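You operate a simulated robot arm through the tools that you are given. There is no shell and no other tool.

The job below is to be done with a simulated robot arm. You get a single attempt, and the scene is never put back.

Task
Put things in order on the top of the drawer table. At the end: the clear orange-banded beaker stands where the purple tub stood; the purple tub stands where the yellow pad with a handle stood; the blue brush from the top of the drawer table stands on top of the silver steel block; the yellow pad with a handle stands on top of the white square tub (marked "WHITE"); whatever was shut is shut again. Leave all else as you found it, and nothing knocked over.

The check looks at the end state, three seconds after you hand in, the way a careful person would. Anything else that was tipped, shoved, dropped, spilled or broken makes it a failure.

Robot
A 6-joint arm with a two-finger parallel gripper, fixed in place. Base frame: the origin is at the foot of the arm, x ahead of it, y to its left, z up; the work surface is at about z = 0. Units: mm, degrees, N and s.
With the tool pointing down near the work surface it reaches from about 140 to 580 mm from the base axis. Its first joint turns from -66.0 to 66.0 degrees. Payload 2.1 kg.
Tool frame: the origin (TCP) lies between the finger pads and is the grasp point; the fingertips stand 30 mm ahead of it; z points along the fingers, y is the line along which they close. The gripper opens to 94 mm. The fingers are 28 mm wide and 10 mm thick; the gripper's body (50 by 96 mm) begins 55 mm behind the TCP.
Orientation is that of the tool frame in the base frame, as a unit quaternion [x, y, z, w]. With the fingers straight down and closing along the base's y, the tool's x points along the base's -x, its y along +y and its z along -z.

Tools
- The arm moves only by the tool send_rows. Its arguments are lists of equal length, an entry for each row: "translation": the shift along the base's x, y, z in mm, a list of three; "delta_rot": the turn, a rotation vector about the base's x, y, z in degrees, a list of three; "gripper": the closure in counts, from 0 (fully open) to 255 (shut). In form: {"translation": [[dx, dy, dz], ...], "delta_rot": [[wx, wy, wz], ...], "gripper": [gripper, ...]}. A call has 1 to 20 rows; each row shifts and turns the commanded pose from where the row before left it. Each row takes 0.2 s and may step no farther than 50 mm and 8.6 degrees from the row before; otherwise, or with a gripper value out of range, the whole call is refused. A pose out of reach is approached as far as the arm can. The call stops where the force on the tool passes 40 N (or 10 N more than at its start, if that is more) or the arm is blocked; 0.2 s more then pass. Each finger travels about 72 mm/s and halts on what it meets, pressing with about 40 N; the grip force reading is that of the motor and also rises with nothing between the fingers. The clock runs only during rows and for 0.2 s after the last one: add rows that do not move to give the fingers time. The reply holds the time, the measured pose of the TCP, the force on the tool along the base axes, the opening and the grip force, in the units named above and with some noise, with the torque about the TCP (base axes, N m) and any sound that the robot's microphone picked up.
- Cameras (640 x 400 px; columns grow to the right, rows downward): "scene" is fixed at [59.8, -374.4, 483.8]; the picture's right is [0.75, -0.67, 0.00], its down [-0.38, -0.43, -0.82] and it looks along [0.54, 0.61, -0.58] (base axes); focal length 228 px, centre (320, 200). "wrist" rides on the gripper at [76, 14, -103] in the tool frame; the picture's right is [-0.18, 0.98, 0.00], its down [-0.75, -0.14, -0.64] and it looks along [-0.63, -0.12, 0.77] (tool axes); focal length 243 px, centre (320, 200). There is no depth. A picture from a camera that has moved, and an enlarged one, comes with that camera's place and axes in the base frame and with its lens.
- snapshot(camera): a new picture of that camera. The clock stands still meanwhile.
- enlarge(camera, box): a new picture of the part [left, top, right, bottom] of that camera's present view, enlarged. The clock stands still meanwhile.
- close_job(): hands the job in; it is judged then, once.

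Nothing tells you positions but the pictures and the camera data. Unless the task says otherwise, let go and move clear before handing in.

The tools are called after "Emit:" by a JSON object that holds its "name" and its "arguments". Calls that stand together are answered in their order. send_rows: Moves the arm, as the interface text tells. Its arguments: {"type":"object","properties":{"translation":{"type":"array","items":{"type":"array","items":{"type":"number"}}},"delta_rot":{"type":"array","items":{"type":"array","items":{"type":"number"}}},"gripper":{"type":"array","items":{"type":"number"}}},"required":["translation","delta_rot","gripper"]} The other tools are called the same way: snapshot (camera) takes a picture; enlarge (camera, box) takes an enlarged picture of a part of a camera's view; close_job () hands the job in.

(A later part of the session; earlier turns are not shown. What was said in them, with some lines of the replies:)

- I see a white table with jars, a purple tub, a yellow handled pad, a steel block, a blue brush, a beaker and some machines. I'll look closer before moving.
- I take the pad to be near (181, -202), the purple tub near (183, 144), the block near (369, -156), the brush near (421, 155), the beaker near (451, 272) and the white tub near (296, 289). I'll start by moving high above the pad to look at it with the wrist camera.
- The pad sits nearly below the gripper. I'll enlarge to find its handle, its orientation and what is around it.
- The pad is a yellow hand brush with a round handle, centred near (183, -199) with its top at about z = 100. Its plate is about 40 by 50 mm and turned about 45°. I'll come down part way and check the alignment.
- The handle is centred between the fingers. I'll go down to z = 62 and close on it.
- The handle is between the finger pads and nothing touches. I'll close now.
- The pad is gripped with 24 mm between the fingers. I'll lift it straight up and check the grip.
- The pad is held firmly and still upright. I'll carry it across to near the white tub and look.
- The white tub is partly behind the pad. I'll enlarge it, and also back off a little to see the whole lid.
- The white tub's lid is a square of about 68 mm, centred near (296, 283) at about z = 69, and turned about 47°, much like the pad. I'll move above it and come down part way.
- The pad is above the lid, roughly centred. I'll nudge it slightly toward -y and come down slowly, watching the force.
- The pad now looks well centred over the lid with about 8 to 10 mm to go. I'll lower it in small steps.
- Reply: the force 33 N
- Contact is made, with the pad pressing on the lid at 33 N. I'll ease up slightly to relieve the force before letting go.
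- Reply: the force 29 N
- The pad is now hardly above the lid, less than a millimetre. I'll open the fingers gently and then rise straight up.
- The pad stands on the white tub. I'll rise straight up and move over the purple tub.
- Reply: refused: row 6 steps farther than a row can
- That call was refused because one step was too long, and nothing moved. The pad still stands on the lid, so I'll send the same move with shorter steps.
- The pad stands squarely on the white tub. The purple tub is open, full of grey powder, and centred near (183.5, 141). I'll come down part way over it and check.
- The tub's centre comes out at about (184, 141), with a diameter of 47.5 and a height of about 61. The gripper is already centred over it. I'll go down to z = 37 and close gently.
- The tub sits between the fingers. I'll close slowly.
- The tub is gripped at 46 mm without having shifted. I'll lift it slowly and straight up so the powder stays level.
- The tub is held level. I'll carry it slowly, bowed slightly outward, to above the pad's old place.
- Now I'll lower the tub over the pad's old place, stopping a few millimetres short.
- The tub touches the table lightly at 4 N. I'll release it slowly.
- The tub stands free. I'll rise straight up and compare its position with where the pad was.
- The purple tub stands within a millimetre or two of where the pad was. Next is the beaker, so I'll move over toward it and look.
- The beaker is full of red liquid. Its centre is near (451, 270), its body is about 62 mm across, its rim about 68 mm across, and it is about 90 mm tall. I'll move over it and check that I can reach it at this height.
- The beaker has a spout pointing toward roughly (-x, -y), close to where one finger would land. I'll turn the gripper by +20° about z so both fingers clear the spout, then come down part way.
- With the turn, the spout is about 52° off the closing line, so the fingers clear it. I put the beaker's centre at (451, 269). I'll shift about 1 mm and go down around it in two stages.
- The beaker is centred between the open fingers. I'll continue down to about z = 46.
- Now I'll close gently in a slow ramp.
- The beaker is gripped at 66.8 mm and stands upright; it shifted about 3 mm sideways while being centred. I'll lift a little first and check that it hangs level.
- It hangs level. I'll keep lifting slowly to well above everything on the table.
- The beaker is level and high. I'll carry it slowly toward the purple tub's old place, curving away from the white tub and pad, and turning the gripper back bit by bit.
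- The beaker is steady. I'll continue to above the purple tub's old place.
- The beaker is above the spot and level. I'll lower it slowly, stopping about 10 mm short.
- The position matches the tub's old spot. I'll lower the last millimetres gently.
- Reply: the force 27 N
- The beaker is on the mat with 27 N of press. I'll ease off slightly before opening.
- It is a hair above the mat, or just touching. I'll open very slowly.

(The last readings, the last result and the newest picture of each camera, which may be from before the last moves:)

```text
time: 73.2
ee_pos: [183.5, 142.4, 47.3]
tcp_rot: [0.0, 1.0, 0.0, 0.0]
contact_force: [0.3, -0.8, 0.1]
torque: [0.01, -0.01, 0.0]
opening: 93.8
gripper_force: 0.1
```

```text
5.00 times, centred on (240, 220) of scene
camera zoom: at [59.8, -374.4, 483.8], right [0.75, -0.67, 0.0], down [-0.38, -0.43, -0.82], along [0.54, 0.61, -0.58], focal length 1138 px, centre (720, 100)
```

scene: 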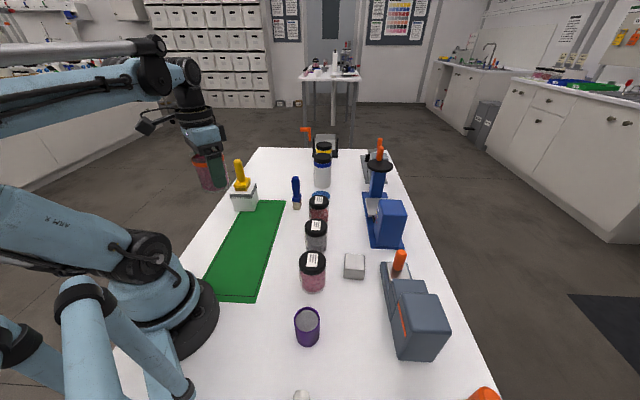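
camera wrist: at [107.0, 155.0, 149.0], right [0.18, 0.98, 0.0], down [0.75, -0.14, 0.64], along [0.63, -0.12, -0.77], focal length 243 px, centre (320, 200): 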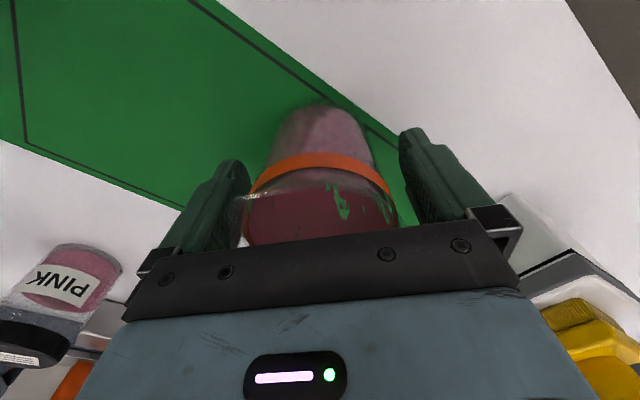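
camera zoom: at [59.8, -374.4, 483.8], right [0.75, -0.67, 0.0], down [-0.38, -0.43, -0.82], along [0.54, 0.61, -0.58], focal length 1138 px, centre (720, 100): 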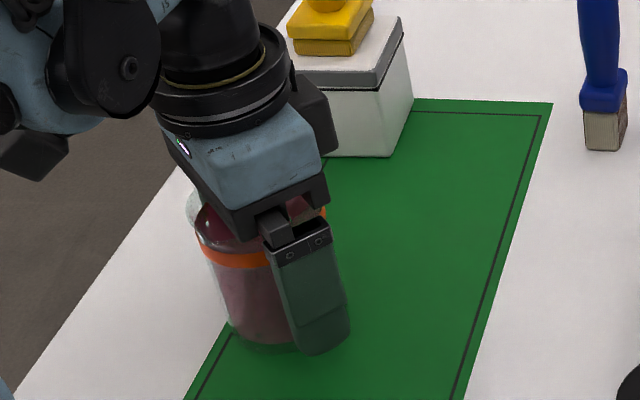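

The beaker stands free. I'll rise straight up and view it from above.

Emit:
{"name": "send_rows", "arguments": {"translation": [[0, 0, 5], [0, 0, 15], [0, 0, 25], [0, 0, 30], [0, 0, 40], [0, 0, 45], [0, 0, 40], [0, 0, 0]], "delta_rot": [[0, 0, 0], [0, 0, 0], [0, 0, 0], [0, 0, 0], [0, 0, 0], [0, 0, 0], [0, 0, 0], [0, 0, 0]], "gripper": [0, 0, 0, 0, 0, 0, 0, 0]}}

Emit:
{"name": "enlarge", "arguments": {"camera": "wrist", "box": [256, 30, 384, 110]}}

Emit:
{"name": "enlarge", "arguments": {"camera": "scene", "box": [176, 180, 304, 260]}}

Emit:
{"name": "snapshot", "arguments": {"camera": "scene"}}

```text
time: 75.0
ee_pos: [182.0, 141.6, 248.2]
tcp_rot: [-0.001, 1.0, 0.0, 0.0]
contact_force: [-0.9, -1.1, -0.2]
torque: [0.0, 0.01, 0.0]
opening: 94.3
gripper_force: 0.0
```

```text
5.00 times, centred on (320, 70) of wrist
camera zoom: at [104.9, 154.2, 350.5], right [0.18, 0.98, 0.0], down [0.75, -0.14, 0.64], along [0.63, -0.12, -0.77], focal length 1213 px, centre (320, 850)
```

zoom: 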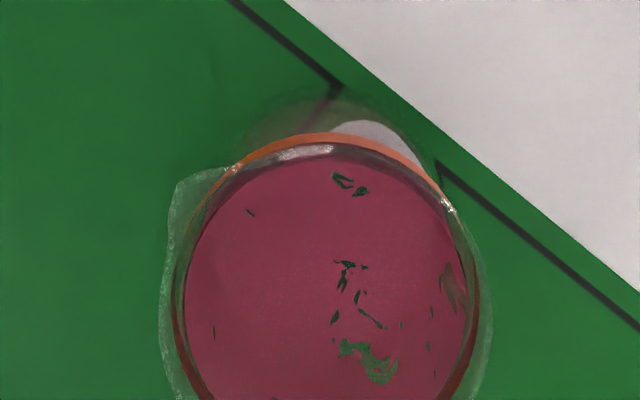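

```text
5.00 times, centred on (240, 220) of scene
camera zoom: at [59.8, -374.4, 483.8], right [0.75, -0.67, 0.0], down [-0.38, -0.43, -0.82], along [0.54, 0.61, -0.58], focal length 1138 px, centre (720, 100)
```

zoom: 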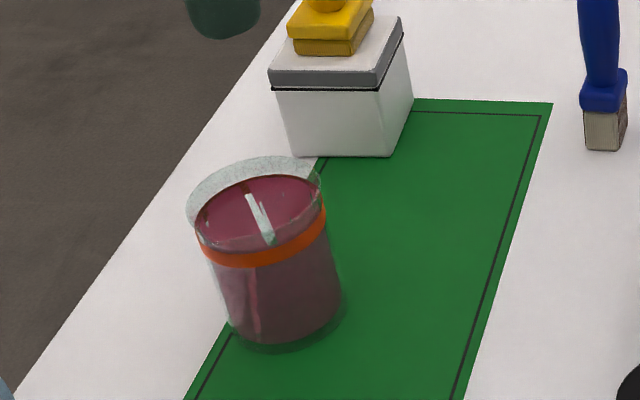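

```text
taken
```

scene: 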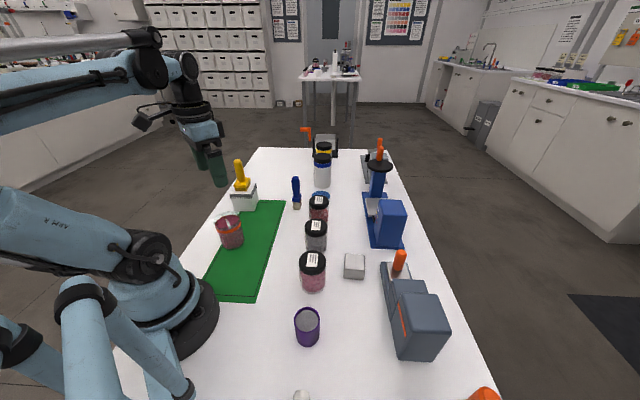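

The beaker stands upright in the tub's old place and the liquid is level. Next is the blue brush near (424, 154), so I'll move above it with the fingers half closed and look.

Emit:
{"name": "send_rows", "arguments": {"translation": [[20, 1, 2], [38, 2, 0], [40, 2, 0], [40, 2, 0], [40, 2, 0], [40, 2, 0], [24, 1.5, 0], [0, 0, 0]], "delta_rot": [[0, 0, 0], [0, 0, 0], [0, 0, 0], [0, 0, 0], [0, 0, 0], [0, 0, 0], [0, 0, 0], [0, 0, 0]], "gripper": [0, 0, 40, 80, 80, 80, 80, 80]}}

Emit:
{"name": "snapshot", "arguments": {"camera": "wrist"}}

Emit:
{"name": "enlarge", "arguments": {"camera": "wrist", "box": [256, 40, 384, 120]}}

Emit:
{"name": "enlarge", "arguments": {"camera": "scene", "box": [256, 165, 336, 215]}}

```text
time: 76.8
ee_pos: [425.3, 152.2, 250.0]
tcp_rot: [0.001, 1.0, 0.0, 0.0]
contact_force: [-0.4, -0.3, 0.1]
torque: [-0.01, 0.02, -0.03]
opening: 64.4
gripper_force: 0.1
```

```text
taken
camera wrist: at [348.7, 166.7, 351.0], right [0.18, 0.98, 0.0], down [0.75, -0.14, 0.64], along [0.63, -0.12, -0.77], focal length 243 px, centre (320, 200)
```

wrist: 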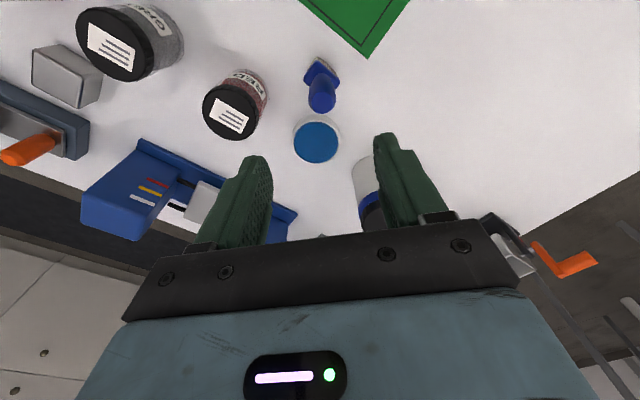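

```text
5.00 times, centred on (320, 80) of wrist
camera zoom: at [348.7, 166.7, 351.0], right [0.18, 0.98, 0.0], down [0.75, -0.14, 0.64], along [0.63, -0.12, -0.77], focal length 1213 px, centre (320, 800)
```

zoom: 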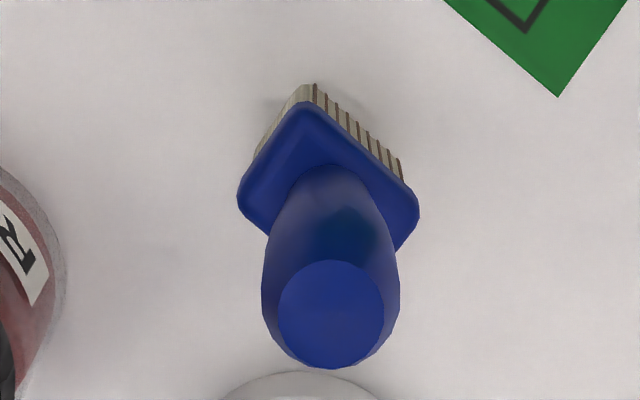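

```text
8.00 times, centred on (296, 190) of scene
camera zoom: at [59.8, -374.4, 483.8], right [0.75, -0.67, 0.0], down [-0.38, -0.43, -0.82], along [0.54, 0.61, -0.58], focal length 1821 px, centre (512, 280)
```

zoom: 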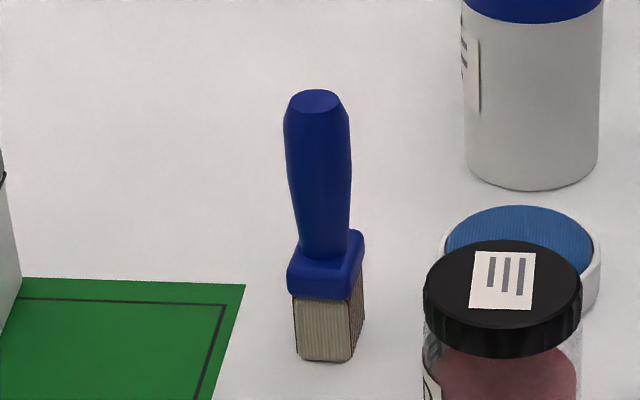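

The brush stands at about (425, 155), upright and about 120 mm tall, with a handle that widens toward the top. I'll centre on it and go down to about z = 88.

Emit:
{"name": "send_rows", "arguments": {"translation": [[0, 2.3, -40], [0, 0, -40], [0, 0, -40], [0, 0, -25], [0, 0, -17], [0, 0, 0]], "delta_rot": [[0, 0, 0], [0, 0, 0], [0, 0, 0], [0, 0, 0], [0, 0, 0], [0, 0, 0]], "gripper": [80, 80, 80, 80, 80, 80]}}

Emit:
{"name": "snapshot", "arguments": {"camera": "wrist"}}

Emit:
{"name": "enlarge", "arguments": {"camera": "scene", "box": [256, 165, 336, 215]}}

```text
time: 78.2
ee_pos: [425.7, 157.2, 86.1]
tcp_rot: [-0.001, 1.0, -0.001, 0.0]
contact_force: [1.0, 0.6, -0.3]
torque: [0.01, 0.0, 0.01]
opening: 64.4
gripper_force: 0.0
```

```text
taken
camera wrist: at [348.8, 170.6, 189.0], right [0.18, 0.98, 0.0], down [0.75, -0.14, 0.64], along [0.63, -0.12, -0.77], focal length 243 px, centre (320, 200)
```

wrist: 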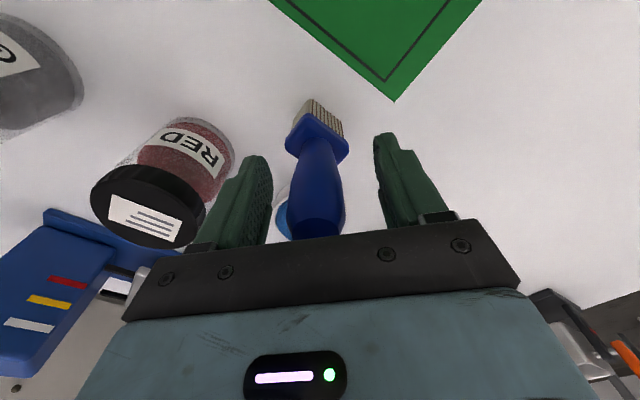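

```text
8.00 times, centred on (296, 190) of scene
camera zoom: at [59.8, -374.4, 483.8], right [0.75, -0.67, 0.0], down [-0.38, -0.43, -0.82], along [0.54, 0.61, -0.58], focal length 1821 px, centre (512, 280)
```

zoom: 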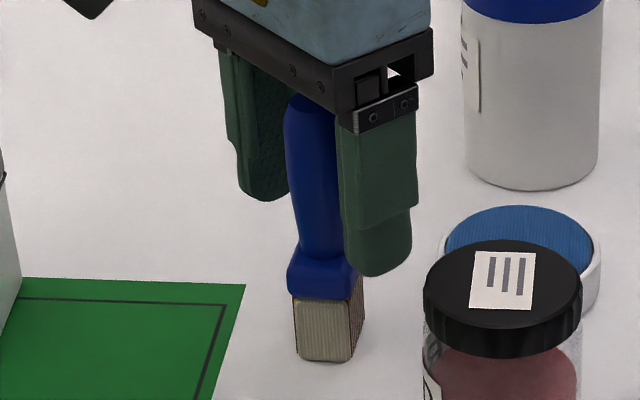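

Emit:
{"name": "enlarge", "arguments": {"camera": "wrist", "box": [256, 150, 400, 240]}}

```text
4.44 times, centred on (328, 195) of wrist
camera zoom: at [348.8, 170.6, 189.0], right [0.18, 0.98, 0.0], down [0.75, -0.14, 0.64], along [0.63, -0.12, -0.77], focal length 1078 px, centre (284, 222)
```

zoom: 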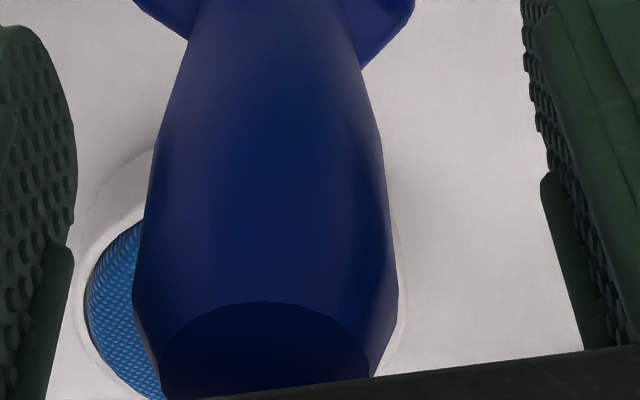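

Emit:
{"name": "send_rows", "arguments": {"translation": [[0, -1.3, 0], [0, 0, 0], [0, 0, 0], [0, 0, 0], [0, 0, 0], [0, 0, 0], [0, 0, 0], [0, 0, 0], [0, 0, 0], [0, 0, 0], [0, 0, 0], [0, 0, 0]], "delta_rot": [[0, 0, 0], [0, 0, 0], [0, 0, 0], [0, 0, 0], [0, 0, 0], [0, 0, 0], [0, 0, 0], [0, 0, 0], [0, 0, 0], [0, 0, 0], [0, 0, 0], [0, 0, 0]], "gripper": [80, 110, 140, 158, 166, 172, 177, 182, 187, 193, 220, 220]}}

Emit:
{"name": "snapshot", "arguments": {"camera": "wrist"}}

Emit:
{"name": "enlarge", "arguments": {"camera": "scene", "box": [256, 165, 336, 215]}}

```text
time: 80.8
ee_pos: [425.6, 156.0, 87.2]
tcp_rot: [0.0, 1.0, 0.001, 0.0]
contact_force: [0.0, -0.4, 0.6]
torque: [0.04, -0.03, 0.04]
opening: 24.7
gripper_force: 39.9
```

```text
taken
camera wrist: at [348.7, 168.9, 189.3], right [0.18, 0.98, 0.0], down [0.75, -0.14, 0.64], along [0.63, -0.12, -0.77], focal length 243 px, centre (320, 200)
```

wrist: 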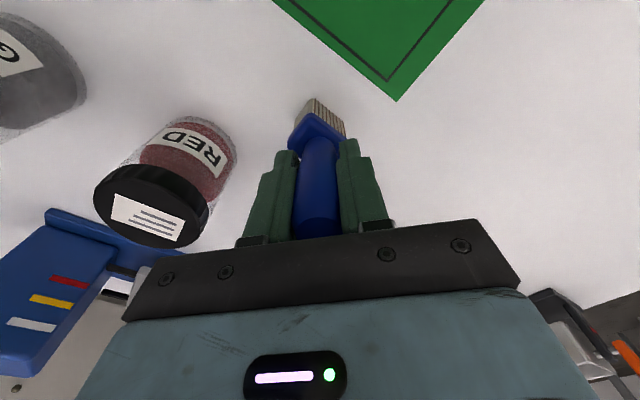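

```text
8.00 times, centred on (296, 190) of scene
camera zoom: at [59.8, -374.4, 483.8], right [0.75, -0.67, 0.0], down [-0.38, -0.43, -0.82], along [0.54, 0.61, -0.58], focal length 1821 px, centre (512, 280)
```

zoom: 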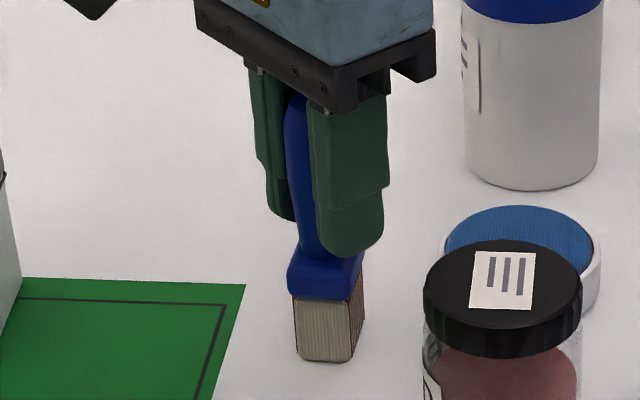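

The brush is gripped and stands straight. I'll lift it slowly.

Emit:
{"name": "send_rows", "arguments": {"translation": [[0, 0, 3], [0, 0, 7], [0, 0, 15], [0, 0, 20], [0, 0, 25], [0, 0, 25], [0, 0, 25], [0, 0, 20], [0, 0, 15], [0, 0, 5], [0, 0, 0]], "delta_rot": [[0, 0, 0], [0, 0, 0], [0, 0, 0], [0, 0, 0], [0, 0, 0], [0, 0, 0], [0, 0, 0], [0, 0, 0], [0, 0, 0], [0, 0, 0], [0, 0, 0]], "gripper": [220, 220, 220, 220, 220, 220, 220, 220, 220, 220, 220]}}

Emit:
{"name": "snapshot", "arguments": {"camera": "wrist"}}

Emit:
{"name": "enlarge", "arguments": {"camera": "scene", "box": [240, 110, 368, 190]}}

```text
time: 83.2
ee_pos: [424.8, 154.6, 247.3]
tcp_rot: [0.0, 1.0, 0.0, 0.0]
contact_force: [0.6, -0.1, 0.2]
torque: [0.01, -0.01, 0.02]
opening: 24.5
gripper_force: 40.1
```

```text
taken
camera wrist: at [348.9, 168.2, 349.3], right [0.18, 0.98, 0.0], down [0.75, -0.14, 0.64], along [0.63, -0.12, -0.77], focal length 243 px, centre (320, 200)
```

wrist: 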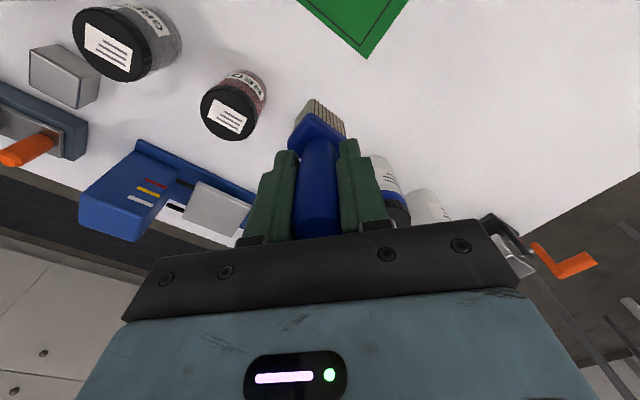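

```text
5.00 times, centred on (304, 150) of scene
camera zoom: at [59.8, -374.4, 483.8], right [0.75, -0.67, 0.0], down [-0.38, -0.43, -0.82], along [0.54, 0.61, -0.58], focal length 1138 px, centre (400, 450)
```

zoom: 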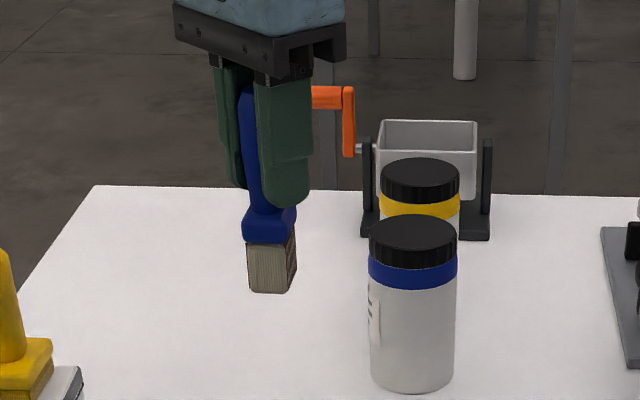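

The brush is held upright. I'll carry it toward the steel block, stopping short so I can measure the block.

Emit:
{"name": "send_rows", "arguments": {"translation": [[-3, -12, 0], [-5, -22, 0], [-7, -28, 0], [-7, -30, 0], [-7, -30, 0], [-7, -30, 0], [-7, -30, 0], [-6, -25, 0], [-4, -17, 0], [-2, -8, 0], [0, 0, 0]], "delta_rot": [[0, 0, 0], [0, 0, 0], [0, 0, 0], [0, 0, 0], [0, 0, 0], [0, 0, 0], [0, 0, 0], [0, 0, 0], [0, 0, 0], [0, 0, 0], [0, 0, 0]], "gripper": [220, 220, 220, 220, 220, 220, 220, 220, 220, 220, 220]}}

Emit:
{"name": "snapshot", "arguments": {"camera": "wrist"}}

Emit:
{"name": "snapshot", "arguments": {"camera": "scene"}}

```text
time: 85.6
ee_pos: [370.5, -77.0, 246.7]
tcp_rot: [0.0, 1.0, 0.0, 0.0]
contact_force: [0.4, -0.9, -1.3]
torque: [0.03, -0.01, 0.01]
opening: 24.4
gripper_force: 39.6
```

```text
taken
camera wrist: at [293.1, -63.8, 348.1], right [0.18, 0.98, 0.0], down [0.75, -0.14, 0.64], along [0.63, -0.12, -0.77], focal length 243 px, centre (320, 200)
```

wrist: 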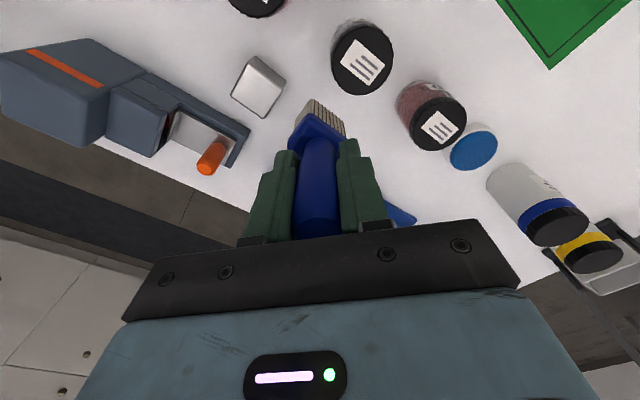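

```text
taken
```

scene: 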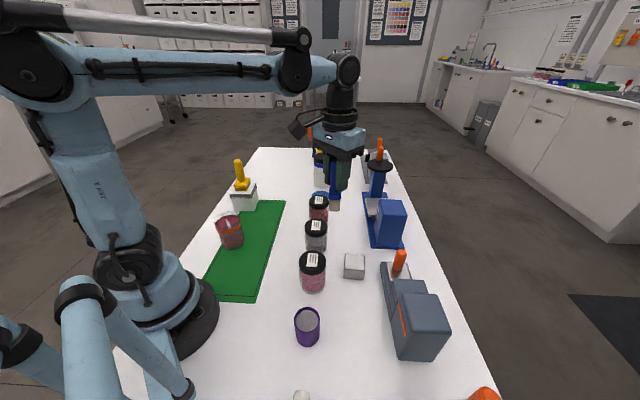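

Emit:
{"name": "enlarge", "arguments": {"camera": "wrist", "box": [210, 45, 306, 105]}}

Emit:
{"name": "enlarge", "arguments": {"camera": "wrist", "box": [210, 65, 306, 125]}}

Emit:
{"name": "enlarge", "arguments": {"camera": "scene", "box": [314, 240, 394, 290]}}

```text
6.67 times, centred on (258, 75) of wrist
camera zoom: at [293.1, -63.8, 348.1], right [0.18, 0.98, 0.0], down [0.75, -0.14, 0.64], along [0.63, -0.12, -0.77], focal length 1618 px, centre (733, 1033)
```

zoom: 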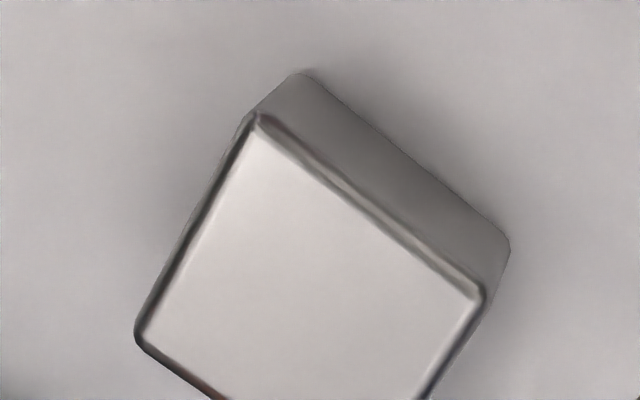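

```text
6.67 times, centred on (258, 95) of wrist
camera zoom: at [293.1, -63.8, 348.1], right [0.18, 0.98, 0.0], down [0.75, -0.14, 0.64], along [0.63, -0.12, -0.77], focal length 1618 px, centre (733, 900)
```

zoom: 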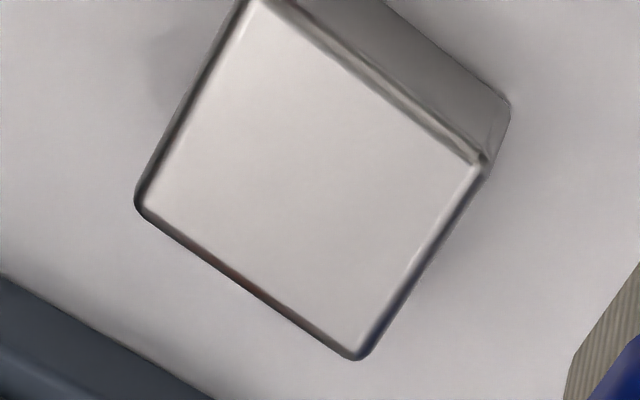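

```text
8.00 times, centred on (354, 265) of scene
camera zoom: at [59.8, -374.4, 483.8], right [0.75, -0.67, 0.0], down [-0.38, -0.43, -0.82], along [0.54, 0.61, -0.58], focal length 1821 px, centre (48, -320)
```

zoom: 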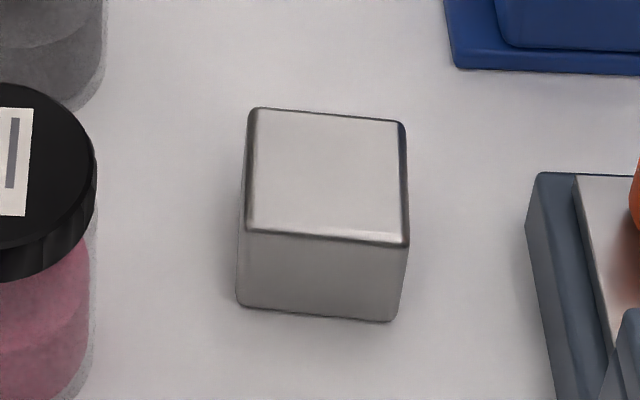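

The block is about 47 by 47 by 40 mm, centred near (367, -155.5), and turned about the same as the brush. I'll move over it and lower the brush to about 10 mm above.

Emit:
{"name": "send_rows", "arguments": {"translation": [[-0.5, -15, 0], [-0.8, -25, 0], [-0.7, -25, 0], [-0.3, -13, 0], [0, 0, -20], [0, 0, -30], [0, 0, -30], [0, 0, -20], [0, 0, -8], [0, 0, 0]], "delta_rot": [[0, 0, 0], [0, 0, 0], [0, 0, 0], [0, 0, 0], [0, 0, 0], [0, 0, 0], [0, 0, 0], [0, 0, 0], [0, 0, 0], [0, 0, 0]], "gripper": [220, 220, 220, 220, 220, 220, 220, 220, 220, 220]}}

Emit:
{"name": "enlarge", "arguments": {"camera": "wrist", "box": [240, 50, 400, 150]}}

Emit:
{"name": "enlarge", "arguments": {"camera": "scene", "box": [306, 220, 402, 280]}}

```text
time: 87.8
ee_pos: [367.2, -155.7, 138.7]
tcp_rot: [0.0, 1.0, 0.0, 0.0]
contact_force: [0.5, 0.5, -0.1]
torque: [0.0, -0.03, -0.01]
opening: 24.8
gripper_force: 39.5
```

```text
4.00 times, centred on (320, 100) of wrist
camera zoom: at [291.0, -142.3, 240.8], right [0.18, 0.98, 0.0], down [0.75, -0.14, 0.64], along [0.63, -0.12, -0.77], focal length 970 px, centre (320, 600)
```

zoom: 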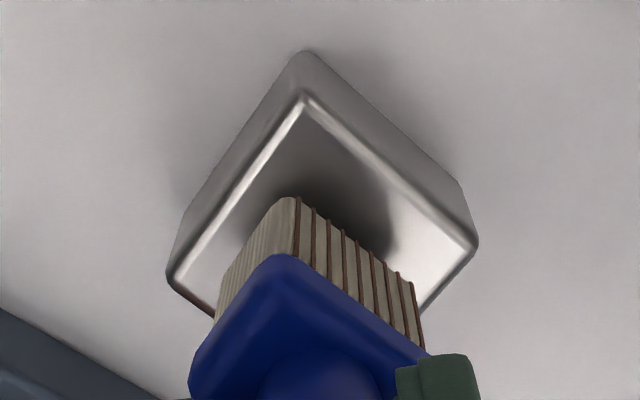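

```text
6.67 times, centred on (354, 250) of scene
camera zoom: at [59.8, -374.4, 483.8], right [0.75, -0.67, 0.0], down [-0.38, -0.43, -0.82], along [0.54, 0.61, -0.58], focal length 1517 px, centre (93, -133)
```

zoom: 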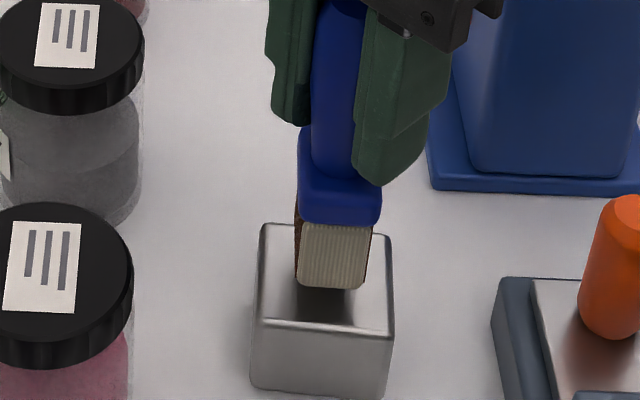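

Emit:
{"name": "enlarge", "arguments": {"camera": "scene", "box": [338, 238, 370, 258]}}

Emit:
{"name": "enlarge", "arguments": {"camera": "scene", "box": [334, 245, 374, 270]}}

```text
16.00 times, centred on (354, 248) of scene
camera zoom: at [59.8, -374.4, 483.8], right [0.75, -0.67, 0.0], down [-0.38, -0.43, -0.82], along [0.54, 0.61, -0.58], focal length 3642 px, centre (-224, -568)
```

zoom: 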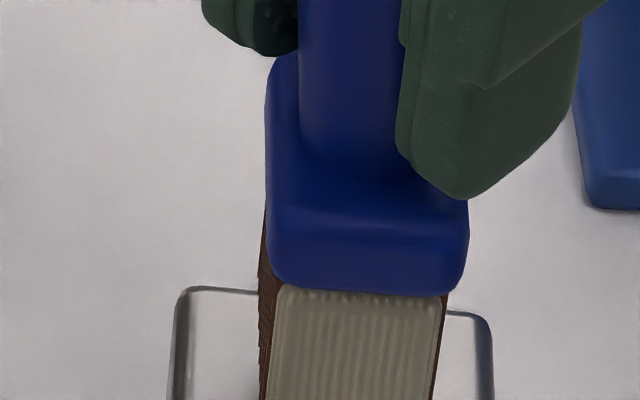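

```text
16.00 times, centred on (354, 258) of scene
camera zoom: at [59.8, -374.4, 483.8], right [0.75, -0.67, 0.0], down [-0.38, -0.43, -0.82], along [0.54, 0.61, -0.58], focal length 3642 px, centre (-224, -720)
```

zoom: 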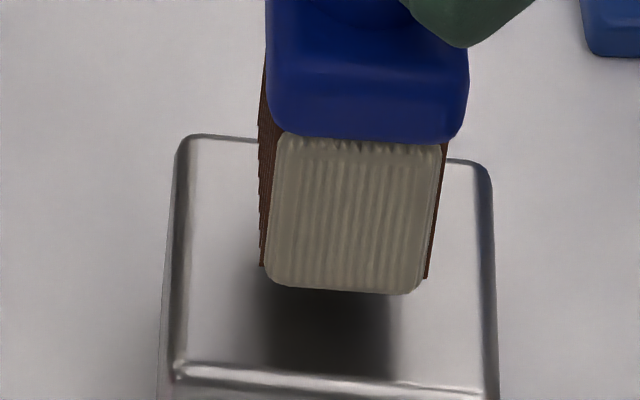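

The brush is centred over the block within about 2 mm. I'll nudge it 1 mm and lower it gently.

Emit:
{"name": "send_rows", "arguments": {"translation": [[0.7, 1.2, -3], [0, 0, -3], [0, 0, -2], [0, 0, 0]], "delta_rot": [[0, 0, 0], [0, 0, 0], [0, 0, 0], [0, 0, 0]], "gripper": [220, 220, 220, 220]}}

Emit:
{"name": "enlarge", "arguments": {"camera": "scene", "box": [330, 240, 378, 270]}}

```text
time: 88.8
ee_pos: [368.3, -154.3, 130.8]
tcp_rot: [0.0, 1.0, 0.0, 0.0]
contact_force: [0.0, 0.0, -0.6]
torque: [0.0, -0.03, 0.01]
opening: 24.5
gripper_force: 39.9
```

```text
13.33 times, centred on (354, 255) of scene
camera zoom: at [59.8, -374.4, 483.8], right [0.75, -0.67, 0.0], down [-0.38, -0.43, -0.82], along [0.54, 0.61, -0.58], focal length 3035 px, centre (-133, -533)
```

zoom: 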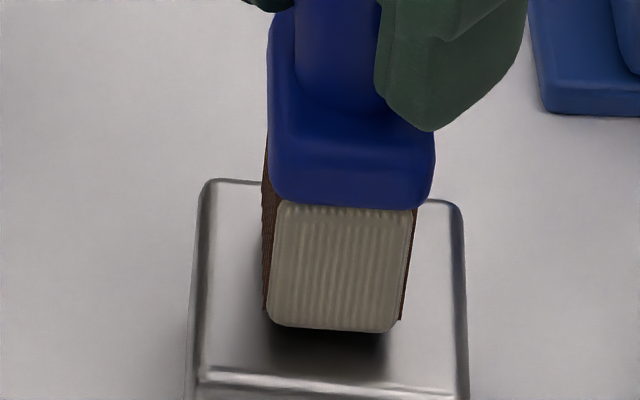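

Emit:
{"name": "send_rows", "arguments": {"translation": [[0, 0, -1], [0, 0, -1], [0, 0, 0]], "delta_rot": [[0, 0, 0], [0, 0, 0], [0, 0, 0]], "gripper": [220, 220, 220]}}

```text
time: 89.6
ee_pos: [369.5, -153.3, 129.6]
tcp_rot: [0.0, 1.0, -0.001, 0.0]
contact_force: [-0.8, 0.8, -0.4]
torque: [0.01, 0.02, 0.04]
opening: 24.3
gripper_force: 40.7
```

Emit:
{"name": "send_rows", "arguments": {"translation": [[0, 0, -0.7], [0, 0, -0.5], [0, 0, 0]], "delta_rot": [[0, 0, 0], [0, 0, 0], [0, 0, 0]], "gripper": [220, 220, 220]}}

```text
time: 90.4
ee_pos: [368.6, -154.2, 127.5]
tcp_rot: [0.0, 1.0, 0.0, 0.0]
contact_force: [-0.2, 0.8, -1.7]
torque: [0.01, 0.0, -0.02]
opening: 24.7
gripper_force: 39.3
```

Emit:
{"name": "send_rows", "arguments": {"translation": [[0, 0, -0.6], [0, 0, 0]], "delta_rot": [[0, 0, 0], [0, 0, 0]], "gripper": [220, 220]}}

Emit:
{"name": "enlarge", "arguments": {"camera": "scene", "box": [330, 240, 378, 270]}}

```text
time: 91.0
ee_pos: [368.7, -153.1, 127.2]
tcp_rot: [-0.001, 1.0, 0.0, 0.001]
contact_force: [-0.8, -0.2, -0.6]
torque: [0.0, 0.03, -0.03]
opening: 24.7
gripper_force: 39.9
```

```text
13.33 times, centred on (354, 255) of scene
camera zoom: at [59.8, -374.4, 483.8], right [0.75, -0.67, 0.0], down [-0.38, -0.43, -0.82], along [0.54, 0.61, -0.58], focal length 3035 px, centre (-133, -533)
```

zoom: 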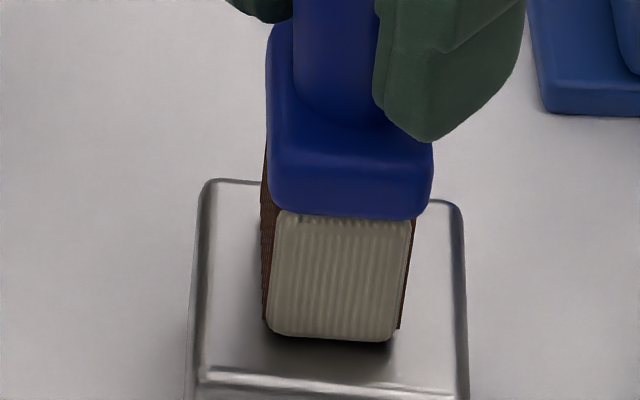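

Emit:
{"name": "send_rows", "arguments": {"translation": [[0, 0, -0.6], [0, 0, -0.4], [0, 0, 0]], "delta_rot": [[0, 0, 0], [0, 0, 0], [0, 0, 0]], "gripper": [220, 220, 220]}}

```text
time: 91.8
ee_pos: [369.9, -153.6, 127.7]
tcp_rot: [-0.001, 1.0, 0.0, 0.0]
contact_force: [0.1, 0.9, 3.0]
torque: [0.08, 0.07, 0.01]
opening: 24.6
gripper_force: 39.7
```

The brush touches the block lightly at 3 N. I'll release it slowly.

Emit:
{"name": "send_rows", "arguments": {"translation": [[0, 0, 0], [0, 0, 0], [0, 0, 0], [0, 0, 0], [0, 0, 0], [0, 0, 0], [0, 0, 0], [0, 0, 0], [0, 0, 0]], "delta_rot": [[0, 0, 0], [0, 0, 0], [0, 0, 0], [0, 0, 0], [0, 0, 0], [0, 0, 0], [0, 0, 0], [0, 0, 0], [0, 0, 0]], "gripper": [195, 188, 183, 176, 165, 145, 115, 80, 80]}}

Emit:
{"name": "enlarge", "arguments": {"camera": "scene", "box": [306, 210, 402, 270]}}

Emit:
{"name": "snapshot", "arguments": {"camera": "wrist"}}

```text
time: 93.8
ee_pos: [370.1, -153.8, 127.3]
tcp_rot: [0.0, 1.0, 0.0, 0.0]
contact_force: [0.8, 0.0, -0.6]
torque: [-0.02, -0.02, 0.01]
opening: 64.2
gripper_force: 0.0
```

```text
6.67 times, centred on (354, 240) of scene
camera zoom: at [59.8, -374.4, 483.8], right [0.75, -0.67, 0.0], down [-0.38, -0.43, -0.82], along [0.54, 0.61, -0.58], focal length 1517 px, centre (93, -67)
```

zoom: 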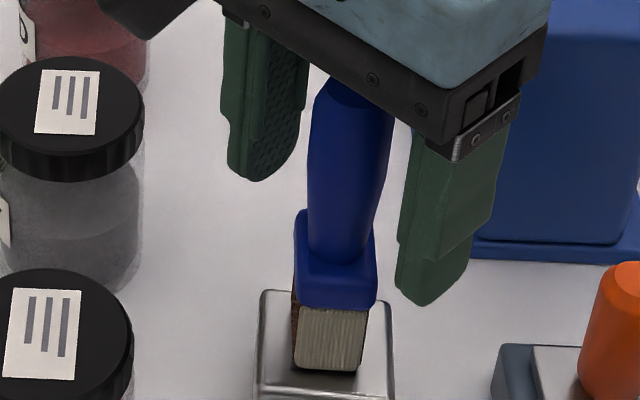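

```text
taken
camera wrist: at [292.8, -140.5, 229.2], right [0.18, 0.98, 0.0], down [0.75, -0.14, 0.64], along [0.63, -0.12, -0.77], focal length 243 px, centre (320, 200)
```

wrist: 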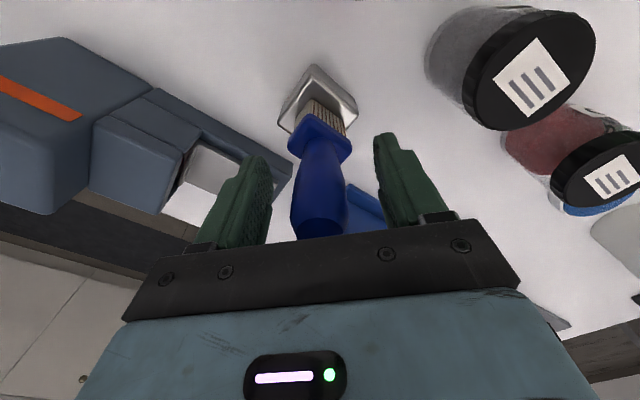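

The brush stands on the block with the fingers clear on both sides. I'll rise straight up.

Emit:
{"name": "send_rows", "arguments": {"translation": [[0, 0, 5], [0, 0, 15], [0, 0, 25], [0, 0, 35], [0, 0, 40], [0, 0, 40], [0, 0, 20], [0, 0, 0]], "delta_rot": [[0, 0, 0], [0, 0, 0], [0, 0, 0], [0, 0, 0], [0, 0, 0], [0, 0, 0], [0, 0, 0], [0, 0, 0]], "gripper": [80, 80, 80, 80, 80, 80, 80, 80]}}

Emit:
{"name": "snapshot", "arguments": {"camera": "scene"}}

Emit:
{"name": "enlarge", "arguments": {"camera": "wrist", "box": [256, 40, 384, 120]}}

Emit:
{"name": "enlarge", "arguments": {"camera": "scene", "box": [306, 210, 402, 270]}}

```text
time: 95.6
ee_pos: [368.3, -156.3, 305.0]
tcp_rot: [0.001, 1.0, 0.0, -0.001]
contact_force: [-0.2, 0.0, 0.5]
torque: [-0.03, 0.03, 0.02]
opening: 64.1
gripper_force: 0.0
```

```text
taken
```

scene: 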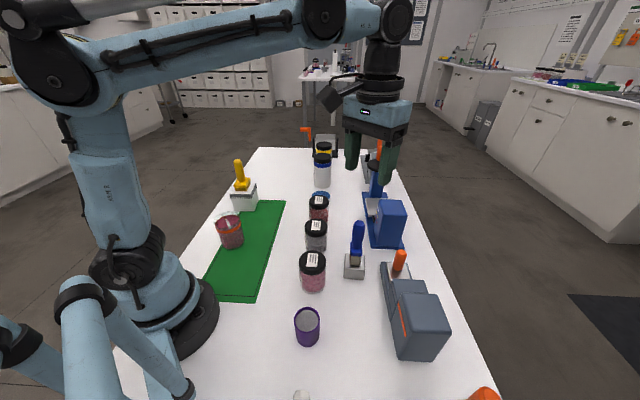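

```text
5.00 times, centred on (320, 80) of wrist
camera zoom: at [291.5, -142.4, 408.1], right [0.18, 0.98, 0.0], down [0.75, -0.14, 0.64], along [0.63, -0.12, -0.77], focal length 1213 px, centre (320, 800)
```

zoom: 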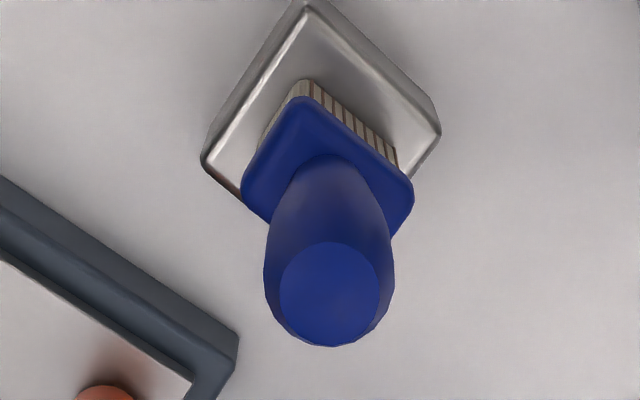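

```text
6.67 times, centred on (354, 240) of scene
camera zoom: at [59.8, -374.4, 483.8], right [0.75, -0.67, 0.0], down [-0.38, -0.43, -0.82], along [0.54, 0.61, -0.58], focal length 1517 px, centre (93, -67)
```

zoom: 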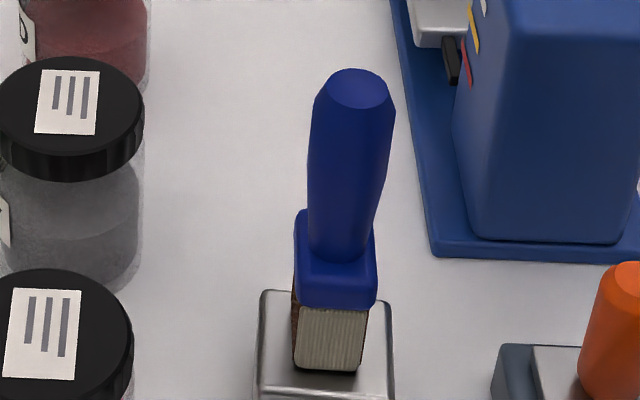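

All four objects are placed: the brush on the block, the pad on the white tub, the purple tub in the pad's place, and the beaker in the tub's place. I'll move the arm back to where it started and check everything once more.

Emit:
{"name": "send_rows", "arguments": {"translation": [[0, 0, 30], [0, 0, 34], [1, 25, 0], [2, 40, 0], [2, 45, 0], [2, 45, 0], [2, 35, 0], [0, 0, 0]], "delta_rot": [[0, 0, 0], [0, 0, 0], [0, 0, 0], [0, 0, 0], [0, 0, 0], [0, 0, 0], [0, 0, 0], [0, 0, 0]], "gripper": [80, 80, 40, 0, 0, 0, 0, 0]}}

Emit:
{"name": "snapshot", "arguments": {"camera": "scene"}}

Emit:
{"name": "snapshot", "arguments": {"camera": "wrist"}}

Emit:
{"name": "enlarge", "arguments": {"camera": "scene", "box": [200, 150, 360, 250]}}

Emit:
{"name": "enlarge", "arguments": {"camera": "scene", "box": [180, 250, 500, 400]}}

Emit:
{"name": "enlarge", "arguments": {"camera": "scene", "box": [300, 120, 460, 220]}}

```text
time: 97.4
ee_pos: [378.3, 37.8, 368.4]
tcp_rot: [0.001, 1.0, 0.0, 0.0]
contact_force: [-0.5, 0.4, -0.2]
torque: [0.0, 0.04, -0.01]
opening: 94.2
gripper_force: 0.1
```

```text
taken
```

scene: 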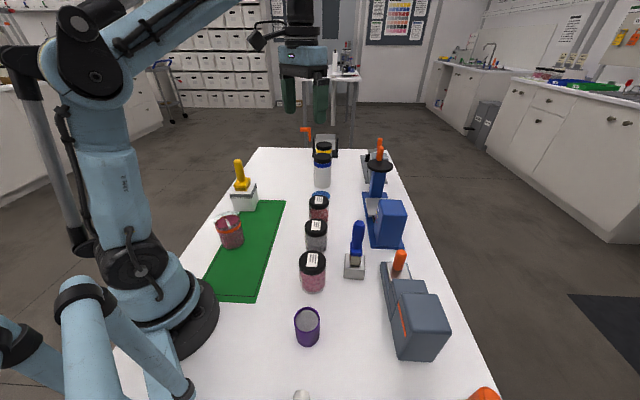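

```text
taken
camera wrist: at [302.6, 51.9, 471.0], right [0.18, 0.98, 0.0], down [0.75, -0.14, 0.64], along [0.63, -0.12, -0.77], focal length 243 px, centre (320, 200)
```

wrist: 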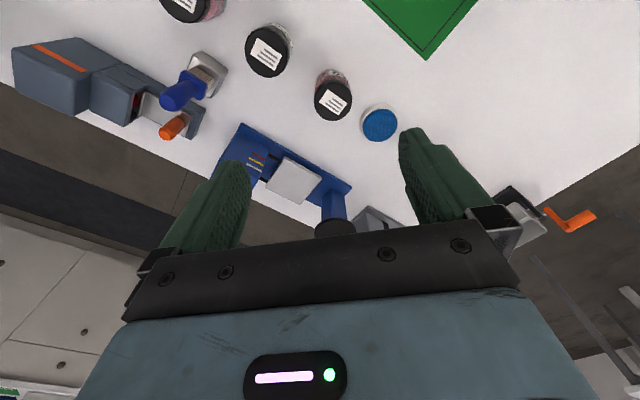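

```text
4.00 times, centred on (280, 200) of scene
camera zoom: at [59.8, -374.4, 483.8], right [0.75, -0.67, 0.0], down [-0.38, -0.43, -0.82], along [0.54, 0.61, -0.58], focal length 910 px, centre (480, 200)
```

zoom: 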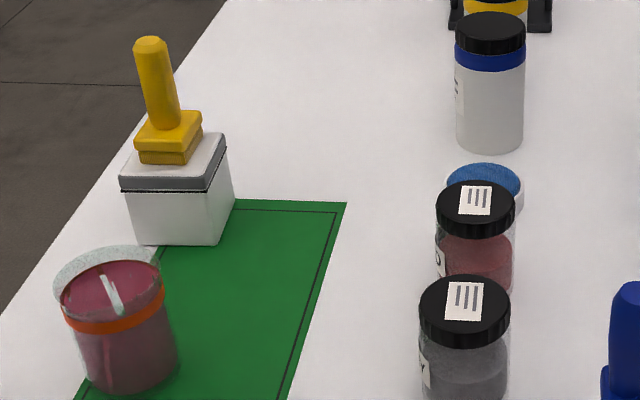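

```text
2.00 times, centred on (340, 325) of scene
camera zoom: at [59.8, -374.4, 483.8], right [0.75, -0.67, 0.0], down [-0.38, -0.43, -0.82], along [0.54, 0.61, -0.58], focal length 455 px, centre (280, -50)
```

zoom: 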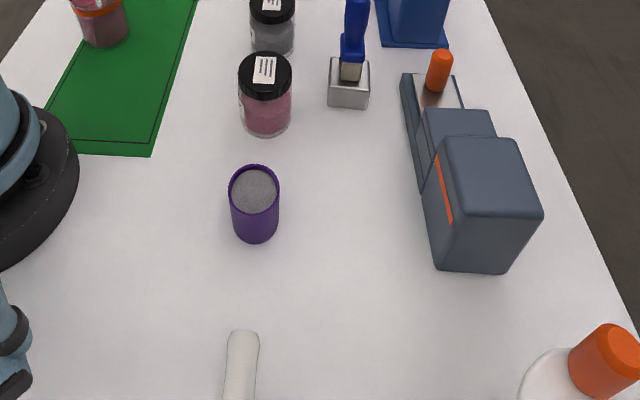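

```text
4.00 times, centred on (380, 170) of scene
camera zoom: at [59.8, -374.4, 483.8], right [0.75, -0.67, 0.0], down [-0.38, -0.43, -0.82], along [0.54, 0.61, -0.58], focal length 910 px, centre (80, 320)
```

zoom: 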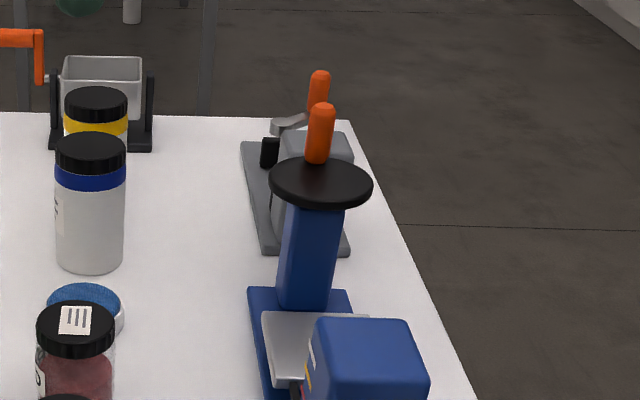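

Everything is where it should be. The beaker stands upright in the purple tub's old place, the tub is where the pad was, the pad stands on the closed white tub, and the brush stands on the steel block. Nothing else has moved and the arm is clear, so I'm handing in.

Emit:
{"name": "close_job", "arguments": {}}

```text
The job is handed in.
```

The job is handed in. In the last pictures, all four objects are upright and in the right places:

- **Beaker:** the orange-banded beaker stands where the purple tub stood, within a few millimetres. I saw no sign of a spill.
- **Purple tub:** it stands where the yellow pad stood, within a millimetre or two.
- **Yellow pad:** it stands roughly centred on the white tub's lid.
- **Blue brush:** it stands upright on the steel block, within a few millimetres of centre.

I opened nothing, so there was nothing to shut again; the white tub's lid stayed on throughout. Comparing the first and last scene pictures, I found nothing else moved. The arm is back near its starting pose with the gripper open.
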